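You operate a simulated robot arm through the tools that you are given. There is no shell and no other tool.

You are at the controls of a simulated robot arm. One attempt, no reset.

## Task
Wind a tight roll on the cradle as the white card says.
Fine: the card's core, drag and length; draw the panel slide back after. Where these are worked on the way, their far stop is far enough and under half their travel is too little: panel slide.
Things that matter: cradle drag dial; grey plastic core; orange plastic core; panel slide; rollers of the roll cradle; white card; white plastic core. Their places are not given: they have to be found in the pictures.

It is judged by the outcome, as a careful person would: the job done as asked, and still so three seconds after it is handed in. It fails if anything else is knocked over, pushed out of place, dropped, spilled or broken.

## Robot
A 7-joint arm with a four-finger gripper, fixed in place. Base frame: the origin is at the foot of the arm, x ahead of it, y to its left, z up; the work surface is at about z = 814. Readings come in mm, rad, newtons and seconds.
Its first joint turns from -1.204 to 3.002 rad. Payload 3.67 kg.
The TCP is the grasp point between the finger pads, 28 mm short of the fingertips. In the tool frame z runs along the fingers and y along their closing line. Largest opening 112 mm; the body of the gripper starts 73 mm behind the TCP.
Orientation is that of the tool frame in the base frame, as a unit quaternion [x, y, z, w]. With the fingers straight down and closing along the base's y, the tool's x points along the base's -x, its y along +y and its z along -z.

## Interface
- The arm moves only by the tool arm_command. Its argument "rows" is a list that holds one entry, the list of rows, each a list of 6 numbers: the shift along the tool's x, y, z in mm, then the turn, a rotation vector about the tool's x, y, z in rad. In form: [[[dx, dy, dz, ax, ay, az], ...]]. A call has 1 to 20 rows; each row is the pose to reach, as a shift and turn from the pose commanded when the call began, along the tool's axes at that moment. "jaw" is the opening, from 0 (shut) to 1 (fully open), set as the call begins (left out, the last holds). Rows are played at 5 a second. More than 50 mm and 0.15 rad between two rows, or a gripper value outside its range, and nothing of the call is played. A pose out of reach is approached as far as the arm can. The call stops where the force on the tool passes 60 N (or 10 N more than at its start, if that is more) or the arm is blocked; 0.2 s more then pass. The fingers move at their own pace and stop on an object; they squeeze with about 31 N. The grip force told is the motor's: it shows also when the fingers shut on nothing. Time passes only in rows, and 0.2 s behind the last, so rows that repeat a pose let the fingers close. It gives the time, the measured TCP pose, the force on the tool (base axes), the opening and the grip force at its end, in the units of the frame above (readings bear some noise), with the torque about the TCP (base axes, N m) and any sound that the robot's microphone picked up.
- Cameras (640 x 400 px; columns grow to the right, rows downward): "scene" is fixed at [50.9, 499, 1610.5]; the picture's right is [-0.59, -0.81, 0.00], its down [-0.42, 0.30, -0.86] and it looks along [0.69, -0.50, -0.52] (base axes); focal length 336 px, centre (320, 200). "wrist" rides on the gripper at [60, -18, -104] in the tool frame; the picture's right is [0.29, 0.96, 0.00], its down [-0.80, 0.24, -0.55] and it looks along [-0.53, 0.16, 0.83] (tool axes); focal length 234 px, centre (320, 200).
- grab_frame(camera): a new picture of that camera. No time passes.
- lift_body(by): slides the trunk up (or, below 0, down) by that many mm; the arm rides with it, the base frame stays. It gives what a move gives, with no picture.
- point_at(camera, pixels): for up to 12 pixels [column, row] of the newest picture of that camera ("zoom" is the newest enlarged one), the place [x, y, z] in the base frame of the surface seen there, good to about 2 mm. No time passes.
- inspect(camera, box): a new picture of the part [left, top, right, bottom] of that camera's present view, enlarged. No time passes.
- close_job(): hands the job in; it is judged then, once.

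Open the gripper and draw the arm clear of the work before you hand the job in, unless the task says otherwise.

The tools are called after "Call:" as name(argument=value, ...) on one line, values as JSON. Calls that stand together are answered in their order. arm_command: Moves the arm, as the interface text tells. Its arguments: {"type":"object","properties":{"rows":{"type":"array","items":{"type":"array","items":{"type":"array","items":{"type":"number"}}}},"jaw":{"type":"number"}},"required":["rows"]} The other tools are called the same way: lift_body (by) slides the trunk up or down; grab_frame (camera) takes a picture; point_at (camera, pixels) gives the place of the surface under pixels of a picture; inspect (camera, box) takes an enlarged picture of a part of a camera's view; close_job () hands the job in.

At the start:

```text
t: 0.0
tcp_pos: [819.8, -321.8, 1134.7]
orientation: [0.0, 1.0, 0.0, 0.0]
wrist_force: [-0.4, 0.2, 0.5]
moment: [0.0, -0.02, 0.0]
opening: 112.1
finger_force: 0.2
trunk travel left (down, up): [-625.0, 215.0]
```

scene: 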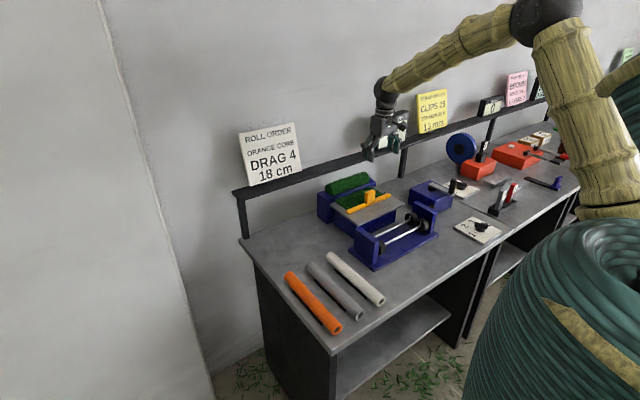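
wrist: 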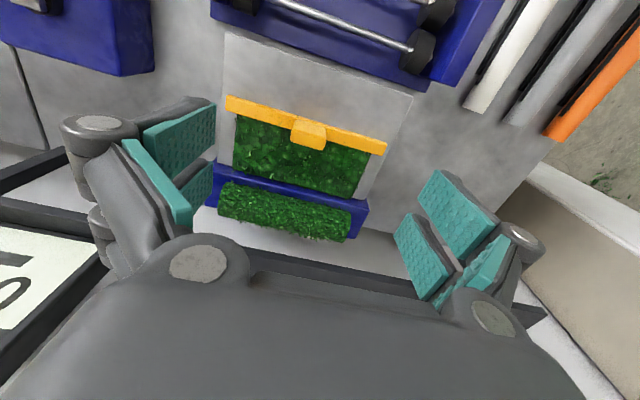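

The white card at about (270,152) in the scene appears to read "ORANGE CORE, DRAG 4, 18 cm". I enlarge it and the cradle area to read the details.

Call:
inspect(camera="scene", box=[230, 115, 310, 190])

Call:
inspect(camera="scene", box=[300, 160, 460, 280])

Call:
inspect(camera="wrist", box=[190, 0, 640, 260])

```text
5.33 times, centred on (270, 152) of scene
```

zoom: 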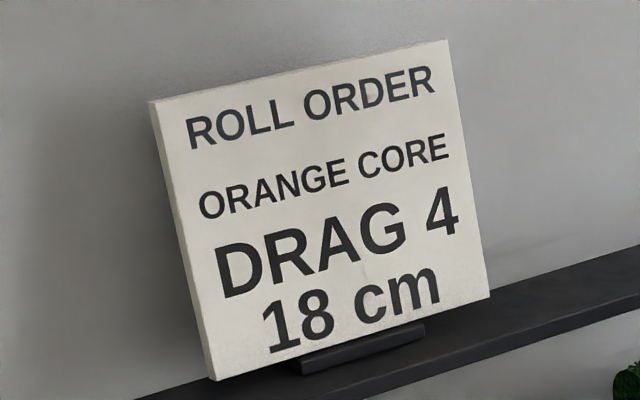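

```text
3.33 times, centred on (380, 220) of scene
```

zoom: 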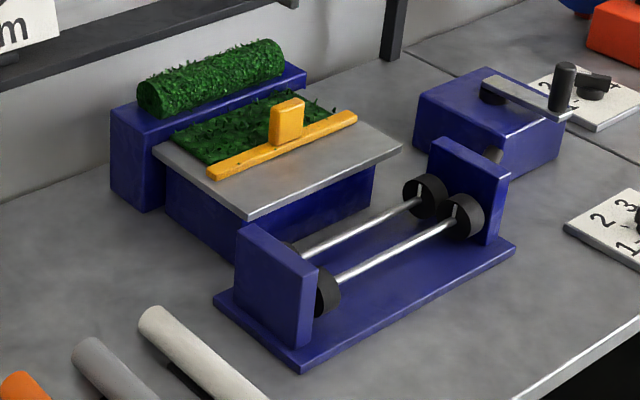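

```text
1.42 times, centred on (415, 130) of wrist
```

zoom: 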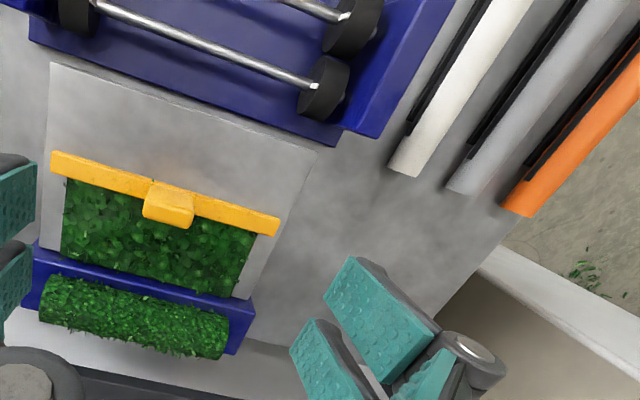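

The card reads orange core, drag 4, 18 cm. Now I look closer at the dial plates around (480,228) and (455,190), the crank box, and the rest of the bench.

Call:
inspect(camera="scene", box=[440, 200, 520, 250])

Call:
inspect(camera="scene", box=[400, 165, 496, 225])

Call:
inspect(camera="scene", box=[400, 70, 580, 200])

Call:
inspect(camera="scene", box=[310, 165, 410, 230])

Call:
inspect(camera="scene", box=[270, 240, 400, 340])

```text
8.00 times, centred on (480, 225) of scene
```

zoom: 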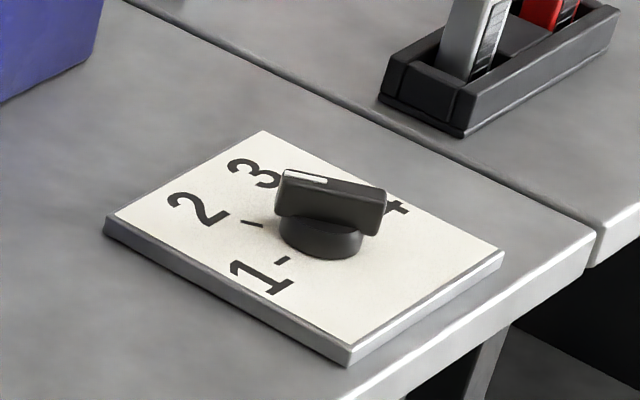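

```text
6.67 times, centred on (448, 195) of scene
```

zoom: 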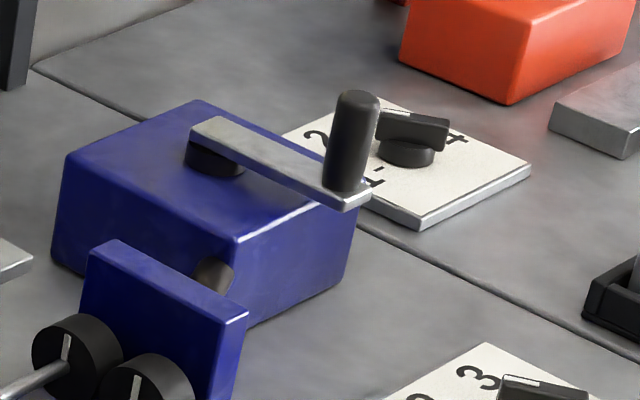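

```text
3.08 times, centred on (490, 135) of scene
```

zoom: 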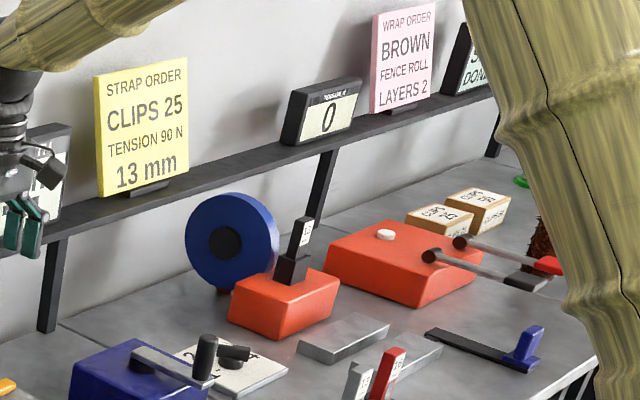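

```text
6.15 times, centred on (360, 198) of scene
```

zoom: 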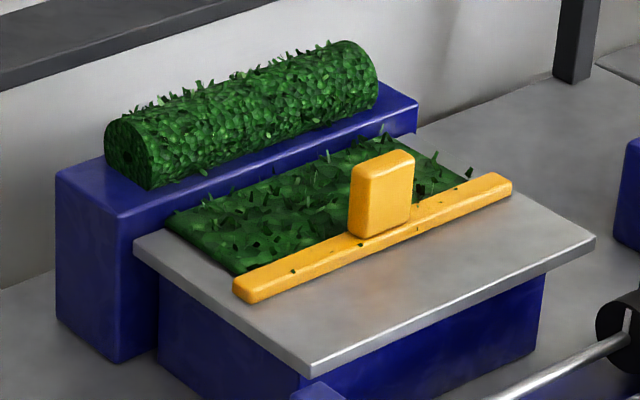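

```text
4.00 times, centred on (335, 290) of scene
```

zoom: 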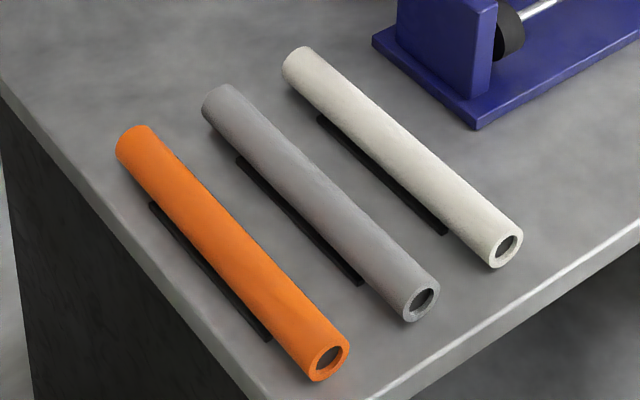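

I now map the key positions: cores, cradle, slide, crank and both dials, from the scene picture.

Call:
grab_frame(camera="scene")

Call:
point_at(camera="scene", pixels=[[289, 275], [336, 330], [312, 265], [358, 318], [332, 255], [379, 302], [480, 226], [455, 186], [432, 183], [454, 184], [370, 196], [348, 183]])

Call:
point_at(camera="scene", pixels=[[363, 220], [432, 205], [375, 262], [395, 238], [390, 222], [408, 207], [417, 214], [380, 240], [330, 207], [400, 205], [430, 190], [270, 152]])

```text
taken
```

scene: 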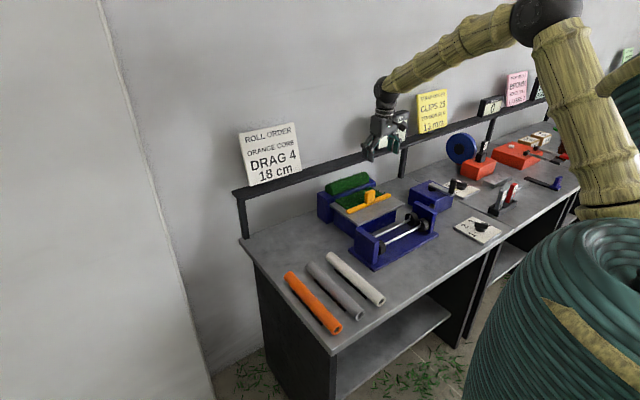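

```text
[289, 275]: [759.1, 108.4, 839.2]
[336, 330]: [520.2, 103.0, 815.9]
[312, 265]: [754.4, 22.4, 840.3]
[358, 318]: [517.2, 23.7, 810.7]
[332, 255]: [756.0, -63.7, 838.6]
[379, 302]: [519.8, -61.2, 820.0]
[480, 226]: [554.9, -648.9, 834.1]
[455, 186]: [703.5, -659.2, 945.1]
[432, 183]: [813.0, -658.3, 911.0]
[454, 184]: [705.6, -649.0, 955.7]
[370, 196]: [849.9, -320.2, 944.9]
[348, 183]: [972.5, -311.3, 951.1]
```

```text
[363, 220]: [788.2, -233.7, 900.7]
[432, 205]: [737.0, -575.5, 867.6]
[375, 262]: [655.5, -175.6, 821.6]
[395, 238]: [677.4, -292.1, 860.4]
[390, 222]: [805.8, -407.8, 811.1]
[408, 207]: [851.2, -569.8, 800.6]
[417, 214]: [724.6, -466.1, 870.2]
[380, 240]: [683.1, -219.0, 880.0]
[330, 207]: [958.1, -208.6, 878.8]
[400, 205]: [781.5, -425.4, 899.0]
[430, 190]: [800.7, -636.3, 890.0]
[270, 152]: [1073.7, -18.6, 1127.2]
```

The arm hides part of the shelf around (390,125), where a display seems to sit. I draw the arm back and up to about (600,-100,1250) for a free view.

Call:
arm_command(rows=[[[27.5, 27.7, -14.4, 0, 0, 0], [55, 55.5, -28.8, 0, 0, 0], [82.4, 83.2, -43.1, 0, 0, 0], [110, 111, -57.5, 0, 0, 0], [137.4, 138.6, -72, 0, 0, 0], [165, 166.4, -86.3, 0, 0, 0], [192.3, 194, -100.6, 0, 0, 0], [219.8, 221.8, -115, 0, 0, 0]]], jaw=1)

Call:
grab_frame(camera="scene")

Call:
grab_frame(camera="wrist")

```text
t: 1.8
tcp_pos: [601.2, -105.6, 1249.2]
orientation: [0.001, 1.0, 0.004, 0.0]
wrist_force: [0.3, -0.1, 0.2]
moment: [0.1, -0.02, 0.01]
opening: 111.8
finger_force: 0.2
trunk travel left (down, up): [-625.0, 215.0]
```

```text
taken
```

scene: 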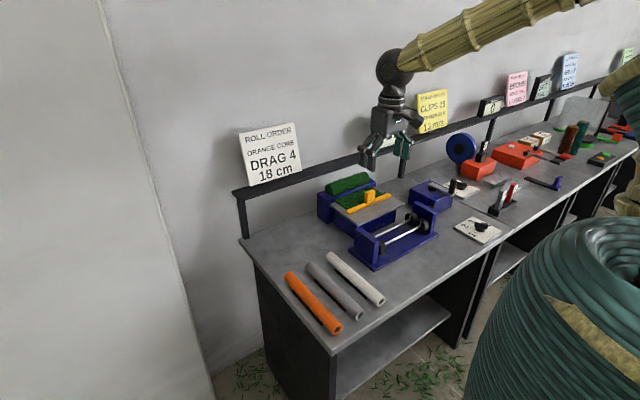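

```text
taken
```

wrist: 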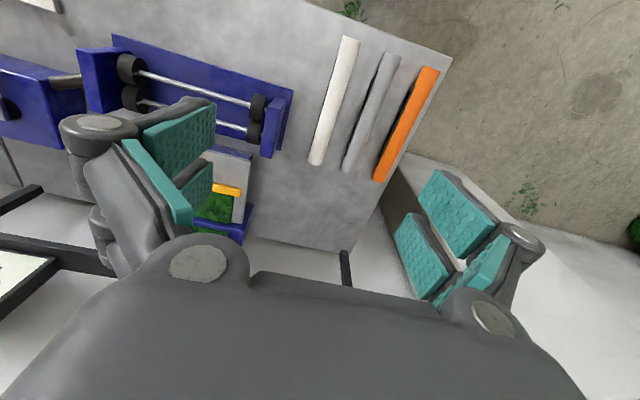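

The gripper still hides the shelf around (395,140). I move it left another 250 mm.

Call:
arm_command(rows=[[[0, 45, 0, 0, 0, 0], [0, 90, 0, 0, 0, 0], [0, 135, 0, 0, 0, 0], [0, 180, 0, 0, 0, 0], [0, 225, 0, 0, 0, 0], [0, 260, 0, 0, 0, 0]]])

Call:
grab_frame(camera="scene")

Call:
inspect(camera="scene", box=[330, 80, 450, 200])

```text
t: 3.2
tcp_pos: [605.0, 156.7, 1247.7]
orientation: [0.005, 1.0, 0.015, -0.013]
wrist_force: [-0.5, 0.3, 0.1]
moment: [-0.03, -0.01, 0.02]
opening: 112.0
finger_force: 0.0
trunk travel left (down, up): [-625.0, 215.0]
```

```text
taken
```

scene: 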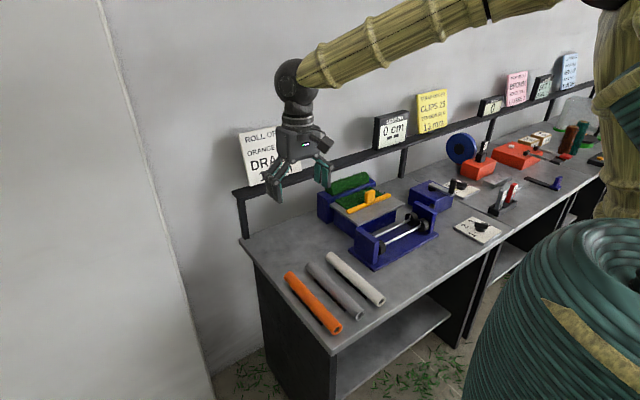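

```text
3.33 times, centred on (390, 140) of scene
```

zoom: 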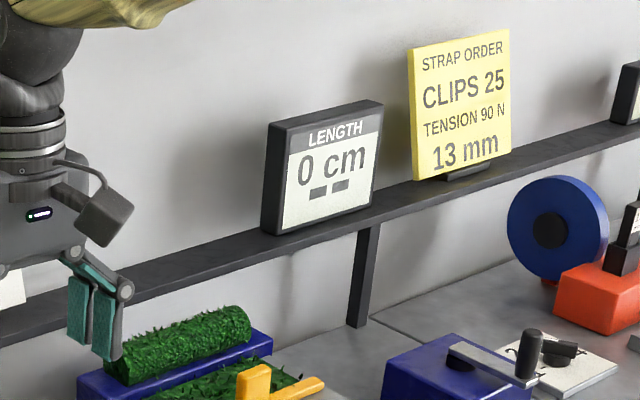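

The counter shows LENGTH 0 cm. Next I fly to above the near dial (scene (480,226), at about (555,-649,834)) to read its scale with the wrist camera.

Call:
arm_command(rows=[[[10.3, -44.3, 8.2, 0, 0, 0], [20.6, -88.6, 16.3, 0, 0, 0], [30.8, -132.8, 24.5, 0, 0, 0], [41.1, -177.1, 32.7, 0, 0, 0], [51.4, -221.4, 40.8, 0, 0, 0], [61.7, -265.7, 49, 0, 0, 0], [71.9, -310, 57.2, 0, 0, 0], [82.2, -354.2, 65.3, 0, 0, 0], [92.5, -398.5, 73.5, 0, 0, 0], [102.8, -442.8, 81.7, 0, 0, 0], [113.1, -487, 89.8, 0, 0, 0], [123.3, -531.3, 98, 0, 0, 0], [133.6, -575.6, 106.2, 0, 0, 0], [143.9, -620, 114.3, 0, 0, 0], [154.2, -664.2, 122.5, 0, 0, 0], [164.4, -708.4, 130.7, 0, 0, 0], [174.7, -752.7, 138.8, 0, 0, 0], [185, -797, 147, 0, 0, 0]]])

Call:
grab_frame(camera="wrist")

Call:
grab_frame(camera="scene")

```text
t: 7.0
tcp_pos: [413.8, -644.2, 1101.3]
orientation: [0.0, 1.0, 0.002, 0.006]
wrist_force: [0.1, 0.7, -7.5]
moment: [-0.03, 0.04, -0.03]
opening: 111.7
finger_force: 0.0
trunk travel left (down, up): [-625.0, 215.0]
```

```text
taken
```

wrist: 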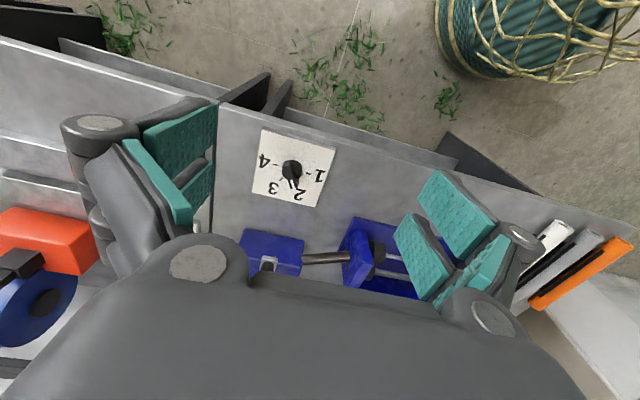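

```text
taken
```

scene: 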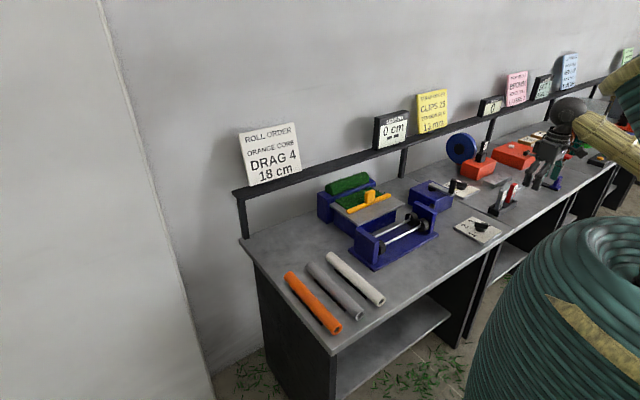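

Call:
inspect(camera="wrist", box=[240, 120, 352, 220])

Call:
point_at(camera="wrist", pixels=[[291, 170], [265, 131], [335, 150], [312, 207], [252, 192], [320, 162], [255, 250], [305, 258], [245, 240]])

Call:
inspect(camera="wrist", box=[230, 200, 470, 310])

```text
4.00 times, centred on (296, 170) of wrist
```

zoom: 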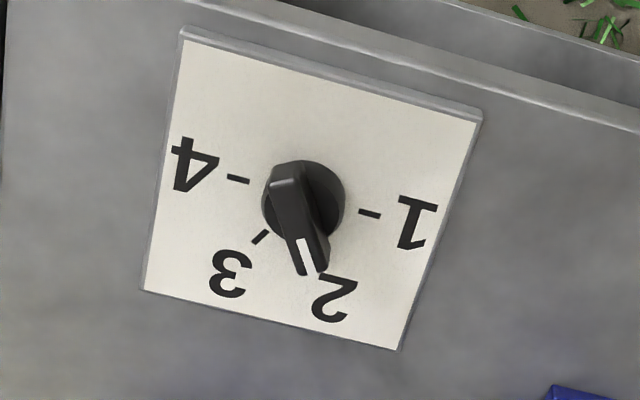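

```text
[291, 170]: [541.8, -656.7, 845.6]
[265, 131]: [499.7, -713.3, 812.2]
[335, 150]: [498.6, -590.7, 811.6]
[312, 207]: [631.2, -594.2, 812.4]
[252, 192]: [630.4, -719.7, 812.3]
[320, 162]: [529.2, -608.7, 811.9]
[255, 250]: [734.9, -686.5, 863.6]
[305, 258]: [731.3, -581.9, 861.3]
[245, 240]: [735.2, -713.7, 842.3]
```

```text
2.67 times, centred on (350, 255) of wrist
```

zoom: 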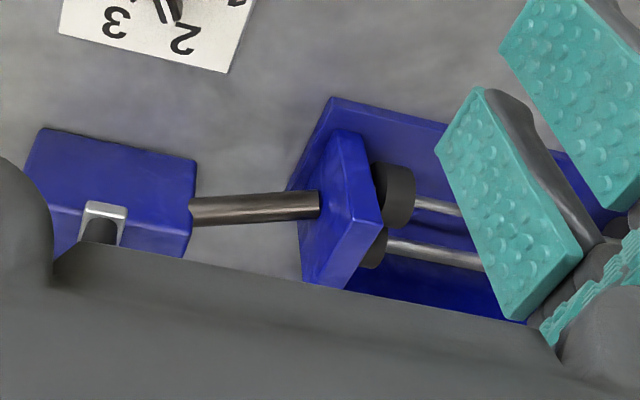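

The near dial has 1–4, pointer now at 2, and sits on the roll bench. I measure its ticks and knob ends more exactly.

Call:
point_at(camera="wrist", pixels=[[308, 173], [281, 179], [275.5, 164.75], [288, 165.5], [296.5, 184], [292, 172], [315, 172], [268, 161], [273, 188], [299, 195]])

Call:
inspect(camera="wrist", box=[268, 150, 316, 190])

```text
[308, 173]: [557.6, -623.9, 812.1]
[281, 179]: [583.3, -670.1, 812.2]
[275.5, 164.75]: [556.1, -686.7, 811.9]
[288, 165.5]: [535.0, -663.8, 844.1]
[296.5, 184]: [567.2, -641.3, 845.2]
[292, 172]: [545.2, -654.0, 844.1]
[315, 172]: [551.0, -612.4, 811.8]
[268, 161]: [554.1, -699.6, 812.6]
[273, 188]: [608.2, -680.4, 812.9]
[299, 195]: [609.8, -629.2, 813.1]
```

```text
10.00 times, centred on (292, 170) of wrist
```

zoom: 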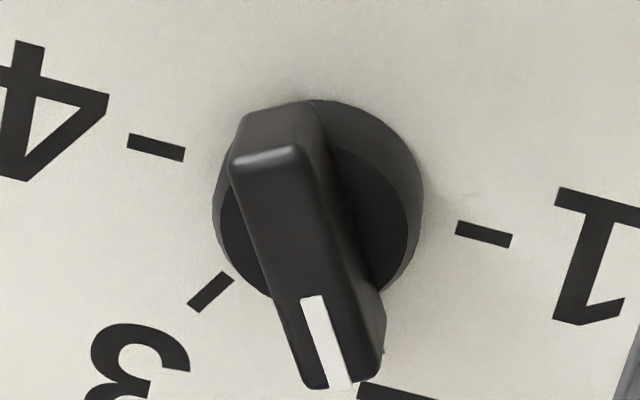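

The dial centre is about (557,-655), ticks 60° apart, with the pointer on 2 and 4 lying towards -y. Now I move so the wrist camera sees the crank box.

Call:
arm_command(rows=[[[-39, -13, -15, 0, 0, 0], [-78, -26, -30, 0, 0, 0], [-117, -39, -45, 0, 0, 0], [-156, -51, -59, 0, 0, 0]]])

Call:
grab_frame(camera="wrist")

Call:
inspect(camera="wrist", box=[220, 60, 440, 240])

```text
t: 8.0
tcp_pos: [569.5, -687.0, 1161.2]
orientation: [0.0, 1.0, 0.0, -0.001]
wrist_force: [-0.3, 0.0, -1.1]
moment: [-0.01, 0.05, 0.0]
opening: 111.9
finger_force: 0.1
trunk travel left (down, up): [-625.0, 215.0]
```

```text
taken
```

wrist: 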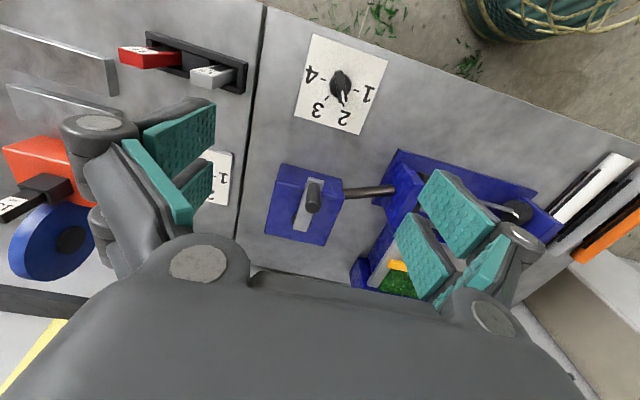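

```text
2.22 times, centred on (330, 150) of wrist
```

zoom: 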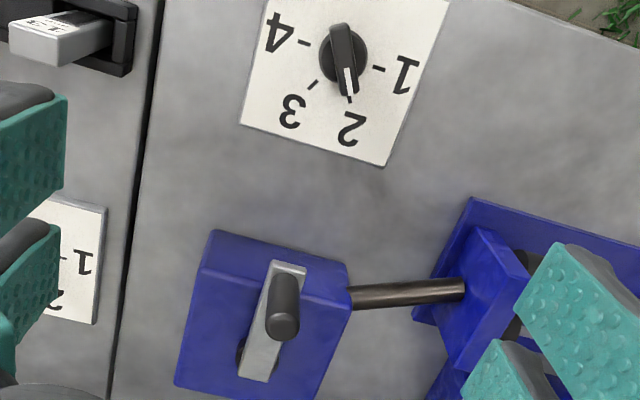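

The crank arm with its upright handle is on the blue box at (312,195). I take exact points of it, its pivot, the shaft and the box.

Call:
point_at(camera="wrist", pixels=[[313, 183], [313, 190], [313, 202], [302, 228], [305, 220], [319, 182], [308, 182], [297, 222], [280, 190], [335, 200], [365, 192], [285, 166]])

Call:
point_at(camera="wrist", pixels=[[275, 170], [340, 178], [325, 243], [268, 232], [398, 155], [420, 165], [395, 200], [405, 235], [555, 240], [530, 200]])

```text
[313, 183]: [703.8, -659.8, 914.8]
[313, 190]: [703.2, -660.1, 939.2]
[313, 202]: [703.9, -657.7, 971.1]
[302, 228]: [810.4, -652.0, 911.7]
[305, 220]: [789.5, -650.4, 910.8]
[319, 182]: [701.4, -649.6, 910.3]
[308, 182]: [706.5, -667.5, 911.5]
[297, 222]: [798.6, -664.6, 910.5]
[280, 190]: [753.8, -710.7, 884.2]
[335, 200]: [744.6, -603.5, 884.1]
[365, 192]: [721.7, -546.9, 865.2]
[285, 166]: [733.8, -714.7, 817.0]
```

```text
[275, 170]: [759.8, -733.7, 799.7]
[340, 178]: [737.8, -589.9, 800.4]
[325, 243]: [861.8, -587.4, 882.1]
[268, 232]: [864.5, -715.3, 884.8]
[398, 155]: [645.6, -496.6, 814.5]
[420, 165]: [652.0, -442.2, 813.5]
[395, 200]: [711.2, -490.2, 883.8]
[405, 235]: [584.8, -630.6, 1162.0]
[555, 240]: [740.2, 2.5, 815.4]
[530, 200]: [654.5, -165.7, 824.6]
```

The bench top is at z=800, the crank handle stands at about (708,-658) up to z≈973, its pivot near (800,-655). I test in free air how far the arm reaches over the far side of the crank circle.

Call:
arm_command(rows=[[[-46, 5, 19, 0, 0, 0], [-92, 10, 38, 0, 0, 0], [-138, 15, 57, 0, 0, 0], [-184, 20, 76, 0, 0, 0], [-230, 25, 95, 0, 0, 0], [-276, 30, 112, 0, 0, 0], [-322, 32, 112, 0, 0, 0], [-322, 32, 112, 0, 0, 0]]])

Call:
grab_frame(camera="scene")

Call:
grab_frame(camera="wrist")

```text
t: 9.8
tcp_pos: [895.2, -660.2, 1049.3]
orientation: [0.0, 1.0, 0.0, 0.001]
wrist_force: [-0.2, -0.3, 1.1]
moment: [-0.01, -0.02, 0.03]
opening: 112.2
finger_force: 0.1
trunk travel left (down, up): [-625.0, 215.0]
```

```text
taken
```

scene: 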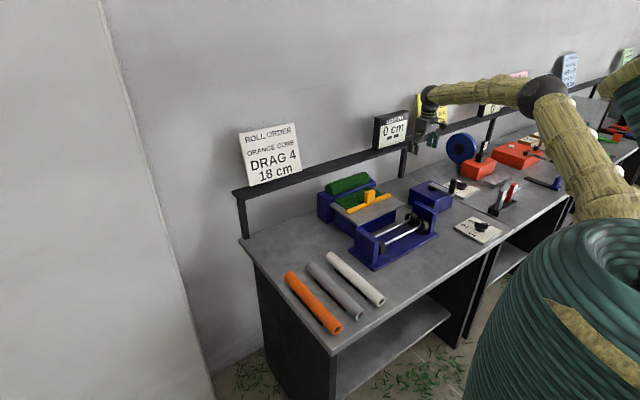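

```text
taken
```

wrist: 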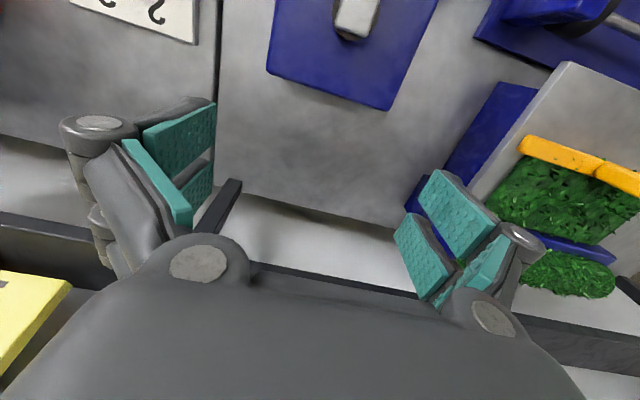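

The arm reached (895,-660,1049) pointing down. I lower to about z=955, still clear of the box (top 884), to test the working height.

Call:
arm_command(rows=[[[0, 0, 32, 0, 0, 0], [0, 0, 64, 0, 0, 0], [0, 0, 94, 0, 0, 0], [0, 0, 94, 0, 0, 0]]])

Call:
grab_frame(camera="scene")

```text
t: 10.8
tcp_pos: [891.9, -657.4, 954.3]
orientation: [0.0, 1.0, 0.001, 0.0]
wrist_force: [0.5, -0.4, -0.1]
moment: [0.01, 0.01, -0.01]
opening: 112.0
finger_force: 0.1
trunk travel left (down, up): [-625.0, 215.0]
```

```text
taken
```

scene: 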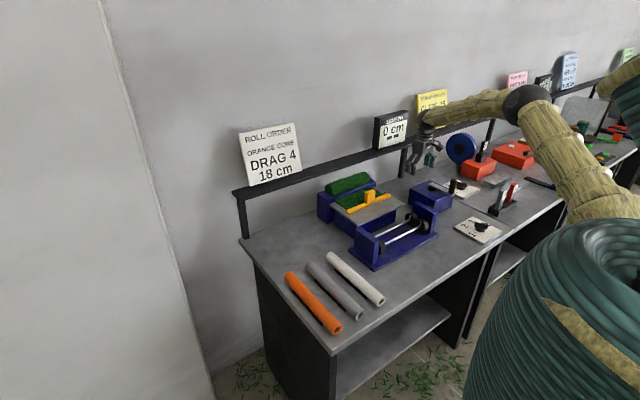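

Full crank circle is reachable at working height. Before flying to the dial, I measure the knob's heights in an enlarged scene view.

Call:
inspect(camera="scene", box=[464, 214, 496, 234])

Call:
point_at(camera="zoom", pixels=[[250, 100], [350, 110], [400, 140], [300, 180], [250, 190], [330, 220], [400, 200], [300, 250], [350, 290], [250, 270], [420, 260], [320, 150]])

```text
16.00 times, centred on (480, 224) of scene
```

zoom: 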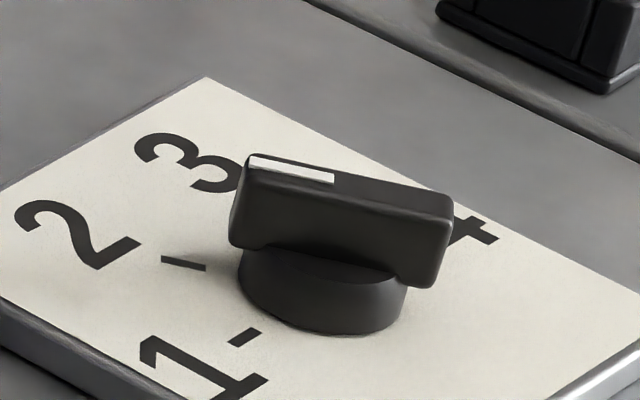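

```text
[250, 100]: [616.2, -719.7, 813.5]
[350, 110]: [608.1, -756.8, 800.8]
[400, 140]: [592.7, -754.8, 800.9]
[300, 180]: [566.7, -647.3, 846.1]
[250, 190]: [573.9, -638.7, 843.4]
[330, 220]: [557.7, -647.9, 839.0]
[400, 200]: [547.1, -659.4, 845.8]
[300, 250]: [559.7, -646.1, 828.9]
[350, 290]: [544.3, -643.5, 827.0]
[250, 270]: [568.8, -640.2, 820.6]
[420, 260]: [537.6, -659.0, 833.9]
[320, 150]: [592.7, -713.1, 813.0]
```

The knob bar spans z≈828–847 over a disc below it, so fingertips should stay just above z=830. I move above the dial and turn the gripper to line up with the bar (tool turned +30° seen from above).

Call:
arm_command(rows=[[[0, 0, -50, 0, 0, 0], [0, 0, -95, 0, 0, 0], [48, 0, -95, 0, 0, -0.07], [96, 0, -95, 0, 0, -0.15], [144, 0, -95, 0, 0, -0.22], [192, 0, -95, 0, 0, -0.3], [240, 1, -95, 0, 0, -0.38], [288, 1, -85, 0, 0, -0.45], [336.5, 1, -65, 0, 0, -0.5236], [336.5, 1, -44, 0, 0, -0.5236], [336.5, 1, -44, 0, 0, -0.5236]]], jaw=0.5)

Call:
grab_frame(camera="wrist")

Call:
inspect(camera="scene", box=[440, 180, 520, 250])

```text
refused: row 9 steps farther than a row can; nothing moved
```

```text
taken
```

wrist: 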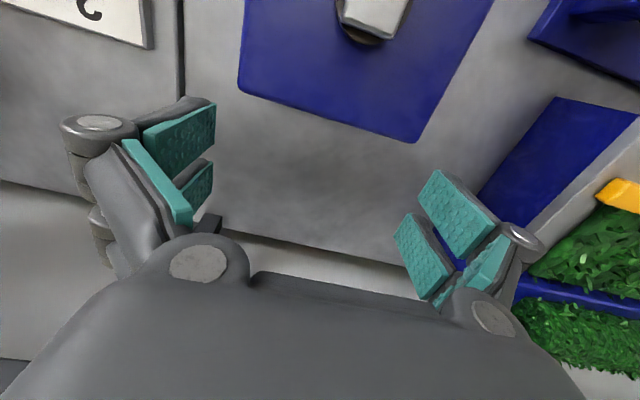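

```text
5.71 times, centred on (480, 215) of scene
```

zoom: 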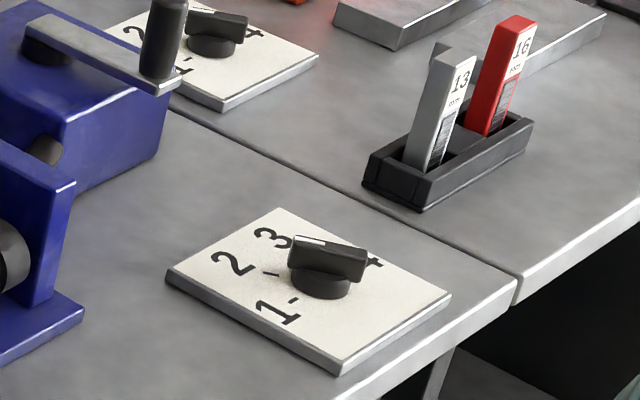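

Row 9 stepped slightly too far, and nothing moved. I resend with smaller steps.

Call:
arm_command(rows=[[[0, 0, -48, 0, 0, 0], [0, 0, -95, 0, 0, 0], [45, 0, -95, 0, 0, -0.07], [90, 0, -95, 0, 0, -0.14], [135, 0, -95, 0, 0, -0.21], [180, 0, -95, 0, 0, -0.28], [225, 1, -95, 0, 0, -0.35], [270, 1, -95, 0, 0, -0.42], [315, 1, -85, 0, 0, -0.48], [336.5, 1, -65, 0, 0, -0.5236], [336.5, 1, -44, 0, 0, -0.5236], [336.5, 1, -44, 0, 0, -0.5236]]], jaw=0.5)

Call:
grab_frame(camera="wrist")

Call:
inspect(camera="scene", box=[440, 180, 520, 250])

```text
t: 13.4
tcp_pos: [553.6, -655.8, 998.3]
orientation: [-0.259, 0.966, 0.0, 0.0]
wrist_force: [0.5, -0.5, 0.8]
moment: [0.02, 0.02, -0.03]
opening: 56.0
finger_force: 0.0
trunk travel left (down, up): [-625.0, 215.0]
```

```text
taken
```

wrist: 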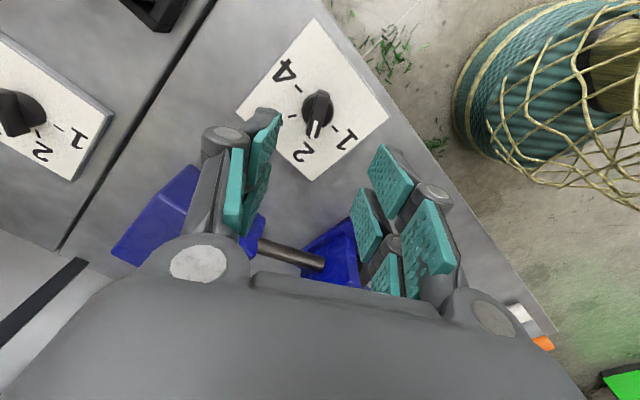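

```text
5.71 times, centred on (480, 215) of scene
```

zoom: 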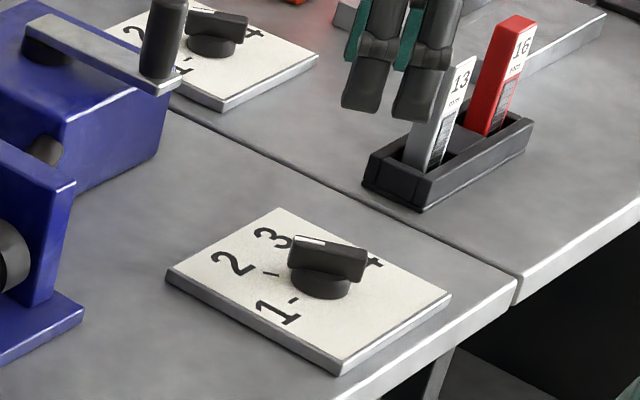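

The gripper is aligned above the dial. I check the knob's bar ends once more from this view before lowering.

Call:
inspect(camera="wrist", box=[278, 80, 358, 150])

Call:
point_at(camera="wrist", pixels=[[321, 95], [318, 110], [315, 125], [312, 134], [298, 88], [338, 129], [293, 115], [309, 154]])

```text
5.71 times, centred on (318, 115) of wrist
```

zoom: 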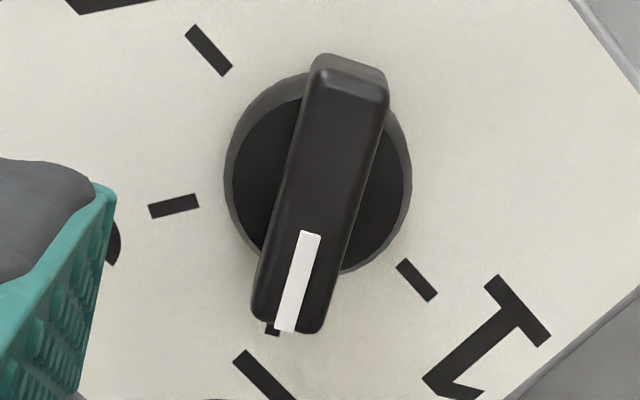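

```text
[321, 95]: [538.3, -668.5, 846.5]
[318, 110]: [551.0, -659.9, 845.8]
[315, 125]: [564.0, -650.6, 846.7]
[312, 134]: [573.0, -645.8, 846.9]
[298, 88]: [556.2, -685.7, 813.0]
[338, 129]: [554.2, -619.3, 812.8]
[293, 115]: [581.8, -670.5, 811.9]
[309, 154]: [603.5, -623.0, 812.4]
```

The bar is centred near (556,-655) and lies at about 57–60°. I lower 140 mm so the tips are just over the disc.

Call:
arm_command(rows=[[[0, 0, 45, 0, 0, 0], [0, 0, 90, 0, 0, 0], [0, 0, 120, 0, 0, 0], [0, 0, 140, 0, 0, 0], [0, 0, 140, 0, 0, 0]]])

Call:
inspect(camera="scene", box=[448, 190, 512, 240])

```text
t: 14.6
tcp_pos: [552.6, -653.2, 859.8]
orientation: [-0.26, 0.966, 0.0, 0.0]
wrist_force: [-0.4, 0.8, 0.9]
moment: [-0.02, 0.0, 0.01]
opening: 56.1
finger_force: 0.1
trunk travel left (down, up): [-625.0, 215.0]
```

```text
8.00 times, centred on (480, 215) of scene
```

zoom: 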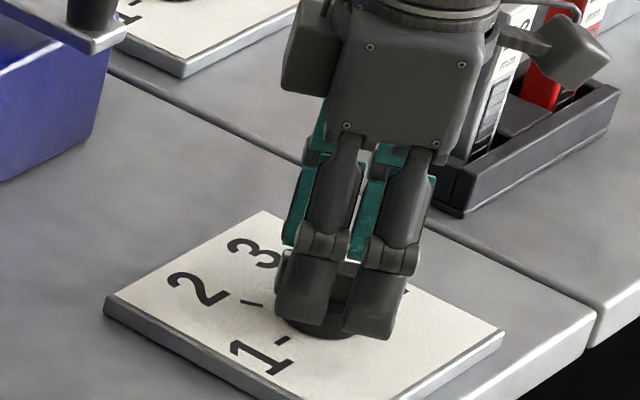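

The fingers straddle the bar. I correct about 3 mm towards the knob centre, then close the jaw.

Call:
arm_command(rows=[[[-1.9, -2.8, 0, 0, 0, 0], [-1.9, -2.8, 0, 0, 0, 0]]])

Call:
arm_command(rows=[[[0, 0, 0, 0, 0, 0], [0, 0, 0, 0, 0, 0], [0, 0, 0, 0, 0, 0]]], jaw=0)

Call:
inspect(camera="scene", box=[448, 190, 512, 240])

```text
t: 15.2
tcp_pos: [557.6, -655.5, 859.3]
orientation: [-0.26, 0.966, 0.0, 0.001]
wrist_force: [-0.5, -0.8, -0.1]
moment: [0.03, -0.01, -0.02]
opening: 55.9
finger_force: 0.1
trunk travel left (down, up): [-625.0, 215.0]
```

```text
t: 16.0
tcp_pos: [557.7, -654.3, 858.8]
orientation: [-0.259, 0.966, 0.001, -0.001]
wrist_force: [-4.1, 7.6, -5.3]
moment: [0.44, -0.24, -0.01]
opening: 15.1
finger_force: 45.1
trunk travel left (down, up): [-625.0, 215.0]
```

```text
8.00 times, centred on (480, 215) of scene
```

zoom: 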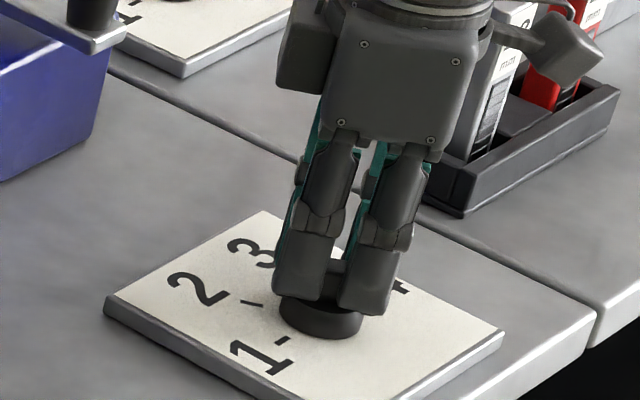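

The bar is gripped at 15.1 mm with a slight side force. I centre by about 1 mm and turn 120° clockwise (seen from above) towards 4.

Call:
arm_command(rows=[[[0, 1.2, 0, 0, 0, 0.14], [0, 1.2, 0, 0, 0, 0.28], [0, 1.2, 0, 0, 0, 0.42], [0, 1.2, 0, 0, 0, 0.56], [0, 1.2, 0, 0, 0, 0.7], [0, 1.2, 0, 0, 0, 0.84], [0, 1.2, 0, 0, 0, 0.98], [0, 1.2, 0, 0, 0, 1.12], [0, 1.2, 0, 0, 0, 1.26], [0, 1.2, 0, 0, 0, 1.4], [0, 1.2, 0, 0, 0, 1.54], [0, 1.2, 0, 0, 0, 1.68], [0, 1.2, 0, 0, 0, 1.82], [0, 1.2, 0, 0, 0, 1.96], [0, 1.2, 0, 0, 0, 2.094], [0, 1.2, 0, 0, 0, 2.094]]])

Call:
inspect(camera="scene", box=[448, 190, 512, 240])

Call:
grab_frame(camera="wrist")

```text
t: 19.4
tcp_pos: [556.3, -655.1, 859.6]
orientation: [0.708, 0.706, 0.001, 0.001]
wrist_force: [-17.3, -10.0, 7.7]
moment: [-1.25, 0.34, 0.09]
opening: 15.1
finger_force: 44.8
trunk travel left (down, up): [-625.0, 215.0]
```

```text
8.00 times, centred on (480, 215) of scene
```

zoom: 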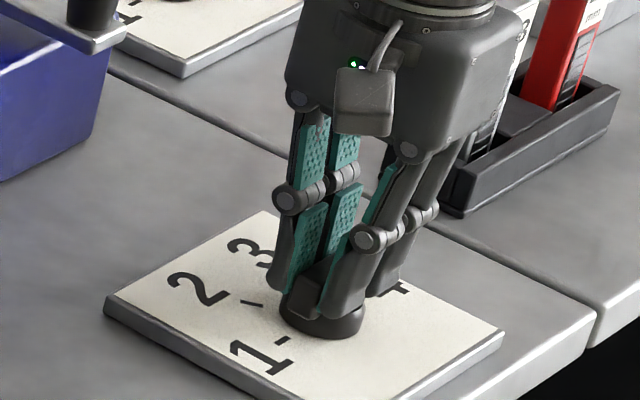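

```text
taken
```

wrist: 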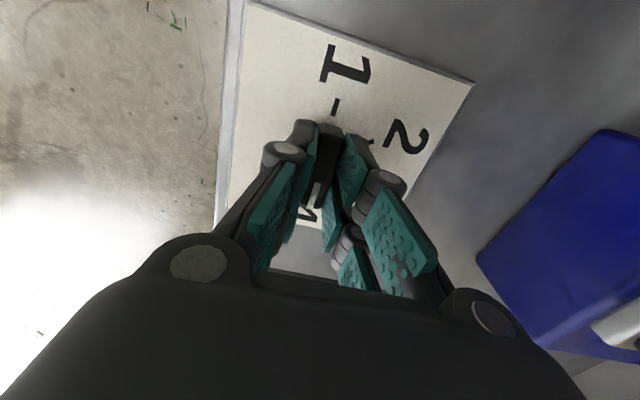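

The knob followed and now points to 4 (white mark towards the "4" in the wrist view). I open the jaw and lift straight up to check.

Call:
arm_command(rows=[[[0, 0, 0, 0, 0, 0], [0, 0, 0, 0, 0, 0]]], jaw=0.5)

Call:
arm_command(rows=[[[0, 0, -45, 0, 0, 0], [0, 0, -90, 0, 0, 0], [0, 0, -135, 0, 0, 0], [0, 0, -160, 0, 0, 0]]])

Call:
grab_frame(camera="wrist")

Call:
inspect(camera="scene", box=[464, 214, 496, 234])

```text
t: 20.0
tcp_pos: [559.7, -654.9, 858.0]
orientation: [0.707, 0.707, 0.001, -0.001]
wrist_force: [-0.1, 1.0, 0.3]
moment: [-0.02, 0.03, -0.01]
opening: 56.1
finger_force: 0.0
trunk travel left (down, up): [-625.0, 215.0]
```

```text
t: 21.0
tcp_pos: [559.7, -656.4, 1018.7]
orientation: [0.707, 0.707, 0.001, 0.0]
wrist_force: [-0.6, 0.4, -0.7]
moment: [-0.02, -0.01, 0.0]
opening: 56.0
finger_force: 0.1
trunk travel left (down, up): [-625.0, 215.0]
```

```text
taken
```

wrist: 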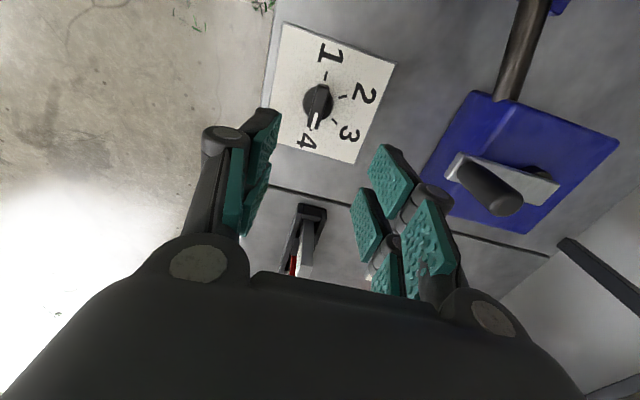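

```text
16.00 times, centred on (480, 224) of scene
```

zoom: 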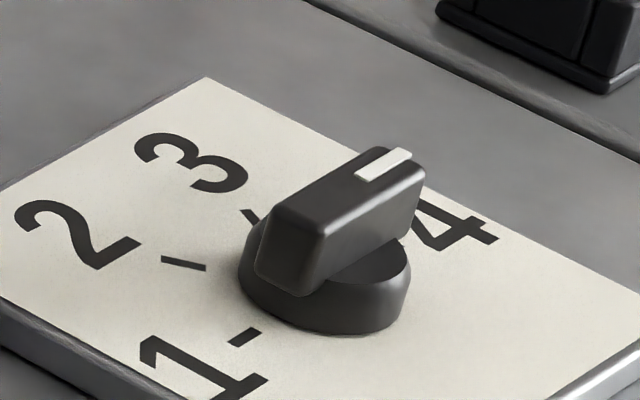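

Call:
inspect(camera="wrist", box=[280, 70, 360, 150])

Call:
grab_frame(camera="scene")

Call:
inspect(camera="scene", box=[360, 100, 420, 160])

Call:
point_at(camera="wrist", pixels=[[321, 90], [316, 108], [312, 124]])

```text
5.00 times, centred on (320, 110) of wrist
```

zoom: 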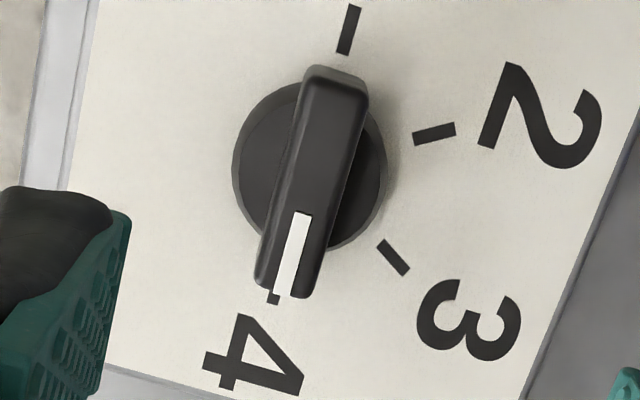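

```text
taken
```

scene: 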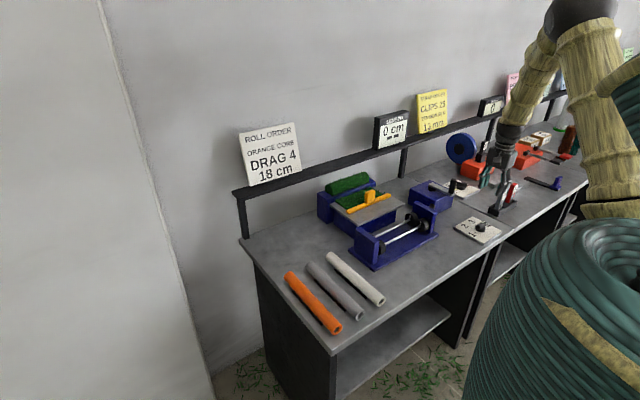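

```text
6.67 times, centred on (390, 130) of scene
```

zoom: 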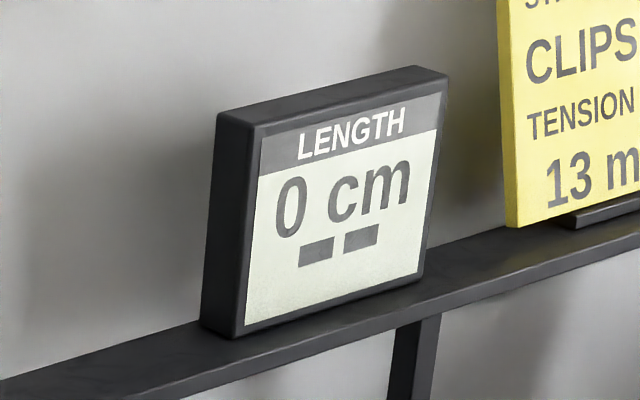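

```text
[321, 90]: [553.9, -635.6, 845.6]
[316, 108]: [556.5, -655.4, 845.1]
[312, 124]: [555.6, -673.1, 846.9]
```

The dial now points at 4 (knob from (554,-636) to (556,-673)). Next I move to over the cradle, turning the gripper back to the default heading, to measure the rollers.

Call:
arm_command(rows=[[[24, 0, -7, 0, 0, -0.143], [48, 0, -14, 0, 0, -0.286], [72, 0, -21, 0, 0, -0.429], [96, 0, -28, 0, 0, -0.572], [120, 0, -35, 0, 0, -0.715], [144, 0, -42, 0, 0, -0.858], [168, 0, -49, 0, 0, -1.0], [192, 0, -56, 0, 0, -1.143], [216, 0, -63, 0, 0, -1.286], [240, 2, -68, 0, 0, -1.43], [265, 3, -71, 0, 0, -1.571], [265, 3, -71, 0, 0, -1.571]]], jaw=1)

Call:
grab_frame(camera="wrist")

```text
t: 23.6
tcp_pos: [562.8, -388.9, 1092.2]
orientation: [-0.001, 1.0, 0.001, 0.0]
wrist_force: [0.2, -0.6, -0.8]
moment: [0.04, 0.01, -0.01]
opening: 112.0
finger_force: 0.0
trunk travel left (down, up): [-625.0, 215.0]
```

```text
taken
```

wrist: 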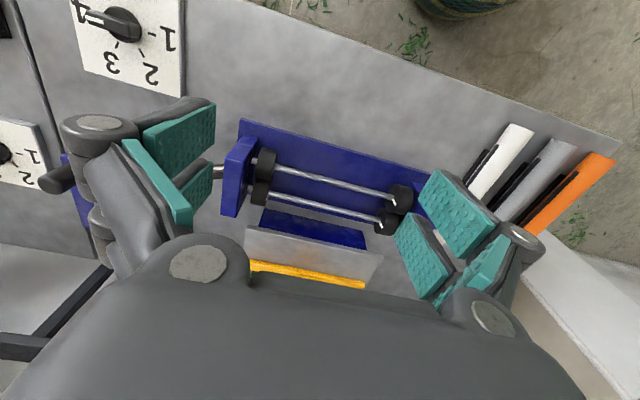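

Call:
inspect(camera="wrist", box=[210, 110, 450, 270])

Call:
point_at(camera="wrist", pixels=[[265, 165], [262, 190], [400, 195], [386, 220], [330, 185], [325, 207], [236, 160], [243, 120], [425, 180], [278, 168], [272, 192], [390, 190]])

```text
2.50 times, centred on (330, 190) of wrist
```

zoom: 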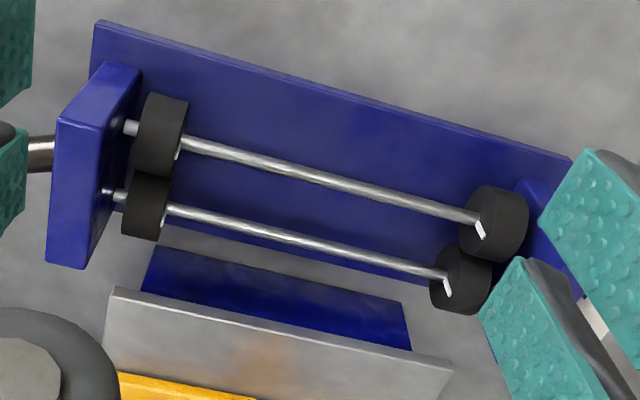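

```text
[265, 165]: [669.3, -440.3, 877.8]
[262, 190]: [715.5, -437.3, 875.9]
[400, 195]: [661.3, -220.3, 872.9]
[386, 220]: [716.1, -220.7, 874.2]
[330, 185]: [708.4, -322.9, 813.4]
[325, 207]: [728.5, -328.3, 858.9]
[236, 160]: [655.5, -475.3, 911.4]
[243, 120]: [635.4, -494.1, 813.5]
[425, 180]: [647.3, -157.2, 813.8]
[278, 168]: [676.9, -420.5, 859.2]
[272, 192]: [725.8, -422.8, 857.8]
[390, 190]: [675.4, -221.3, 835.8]
```

I see two rods with black wheels at each end. I take precise points on rods, wheels and the inner faces of the side plates.

Call:
point_at(camera="zoom", pixels=[[250, 159], [325, 179], [400, 197], [230, 223], [302, 240], [380, 259], [165, 130], [150, 205], [495, 222], [460, 280], [120, 70], [85, 180]])

Call:
point_at(camera="zoom", pixels=[[140, 120], [185, 120], [480, 190], [522, 215], [470, 245], [435, 285], [530, 185], [575, 270], [62, 120], [125, 75], [100, 200], [75, 265]])

```text
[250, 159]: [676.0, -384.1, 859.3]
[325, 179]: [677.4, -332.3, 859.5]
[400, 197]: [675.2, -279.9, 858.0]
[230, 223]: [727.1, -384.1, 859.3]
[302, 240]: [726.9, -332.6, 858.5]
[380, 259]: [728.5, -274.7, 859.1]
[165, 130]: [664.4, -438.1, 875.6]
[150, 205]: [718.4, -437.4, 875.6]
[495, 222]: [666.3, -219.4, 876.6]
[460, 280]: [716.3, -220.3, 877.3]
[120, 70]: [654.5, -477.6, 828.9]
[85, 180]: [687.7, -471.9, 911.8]
```

```text
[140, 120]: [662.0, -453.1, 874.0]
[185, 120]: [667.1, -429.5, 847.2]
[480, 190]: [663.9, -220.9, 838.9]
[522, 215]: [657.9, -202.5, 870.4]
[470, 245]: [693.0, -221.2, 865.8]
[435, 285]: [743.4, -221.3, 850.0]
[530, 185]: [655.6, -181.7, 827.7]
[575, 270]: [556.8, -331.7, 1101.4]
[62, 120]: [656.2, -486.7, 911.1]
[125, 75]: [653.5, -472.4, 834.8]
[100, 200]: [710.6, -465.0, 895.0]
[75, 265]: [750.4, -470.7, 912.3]
```

Rods lie at x≈677 and 728 (mid 702), wheels at y≈-441 and -211 (mid ≈ -327), side plates reach z≈911. Now I fly over the cores to measure them.

Call:
arm_command(rows=[[[6, 45, 1, 0, 0, 0], [12, 90, 2, 0, 0, 0], [18, 135, 3, 0, 0, 0], [24, 180, 4, 0, 0, 0], [30, 225, 6, 0, 0, 0], [37, 270, 7, 0, 0, 0], [43, 315, 8, 0, 0, 0], [49, 360, 10, 0, 0, 0], [55, 405, 11, 0, 0, 0], [62, 449, 12, 0, 0, 0], [62, 449, 12, 0, 0, 0]]])

Call:
grab_frame(camera="wrist")

Call:
inspect(camera="wrist", box=[200, 40, 440, 240])

```text
t: 26.0
tcp_pos: [501.4, 57.9, 1079.7]
orientation: [0.007, 0.999, 0.029, -0.015]
wrist_force: [0.3, -0.2, -0.1]
moment: [0.01, 0.02, 0.04]
opening: 111.9
finger_force: 0.0
trunk travel left (down, up): [-625.0, 215.0]
```

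```text
taken
```

wrist: 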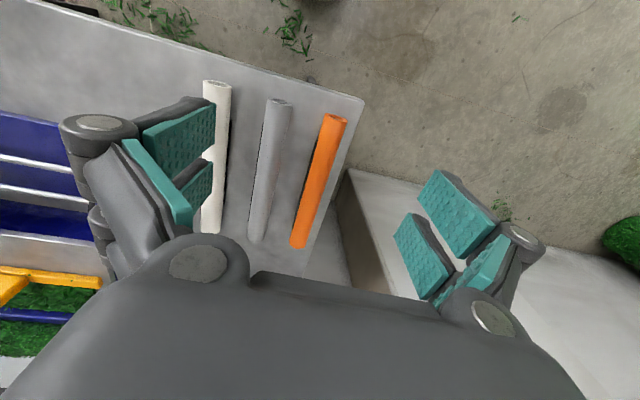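

```text
2.00 times, centred on (320, 140) of wrist
```

zoom: 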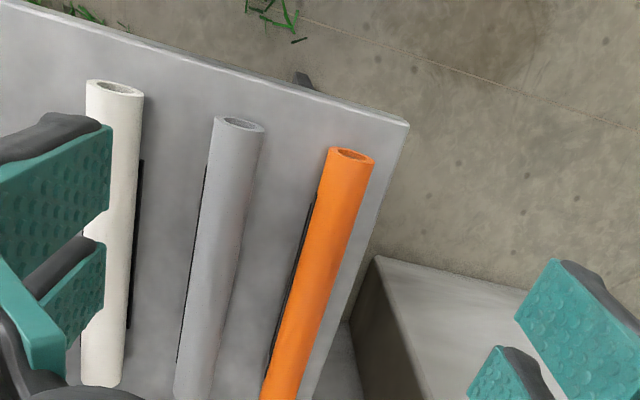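

The orange core lies at the bench's left edge, px (337,117) to (300,243). I measure its axis, ends and the strips beside it, and let the arm settle since the orientation reads slightly off.

Call:
point_at(camera="wrist", pixels=[[335, 120], [326, 150], [318, 180], [310, 210], [300, 240], [300, 246], [338, 116], [308, 165], [300, 200], [290, 215], [340, 140], [345, 125]])

Call:
arm_command(rows=[[[0, 0, 0, 0, 0, 0], [0, 0, 0, 0, 0, 0], [0, 0, 0, 0, 0, 0]]])

```text
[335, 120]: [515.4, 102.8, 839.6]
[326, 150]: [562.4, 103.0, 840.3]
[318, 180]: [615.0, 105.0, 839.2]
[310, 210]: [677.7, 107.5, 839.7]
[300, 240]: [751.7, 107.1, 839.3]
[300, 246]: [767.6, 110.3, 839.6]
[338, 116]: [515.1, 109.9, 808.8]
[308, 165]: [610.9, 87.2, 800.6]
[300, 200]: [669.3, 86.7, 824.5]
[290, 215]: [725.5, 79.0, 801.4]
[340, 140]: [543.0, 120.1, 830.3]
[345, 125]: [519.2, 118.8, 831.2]
```

```text
t: 26.8
tcp_pos: [501.2, 59.4, 1079.2]
orientation: [0.007, 0.999, 0.028, -0.015]
wrist_force: [0.1, 0.4, 0.0]
moment: [0.02, 0.04, 0.01]
opening: 112.0
finger_force: 0.0
trunk travel left (down, up): [-625.0, 215.0]
```

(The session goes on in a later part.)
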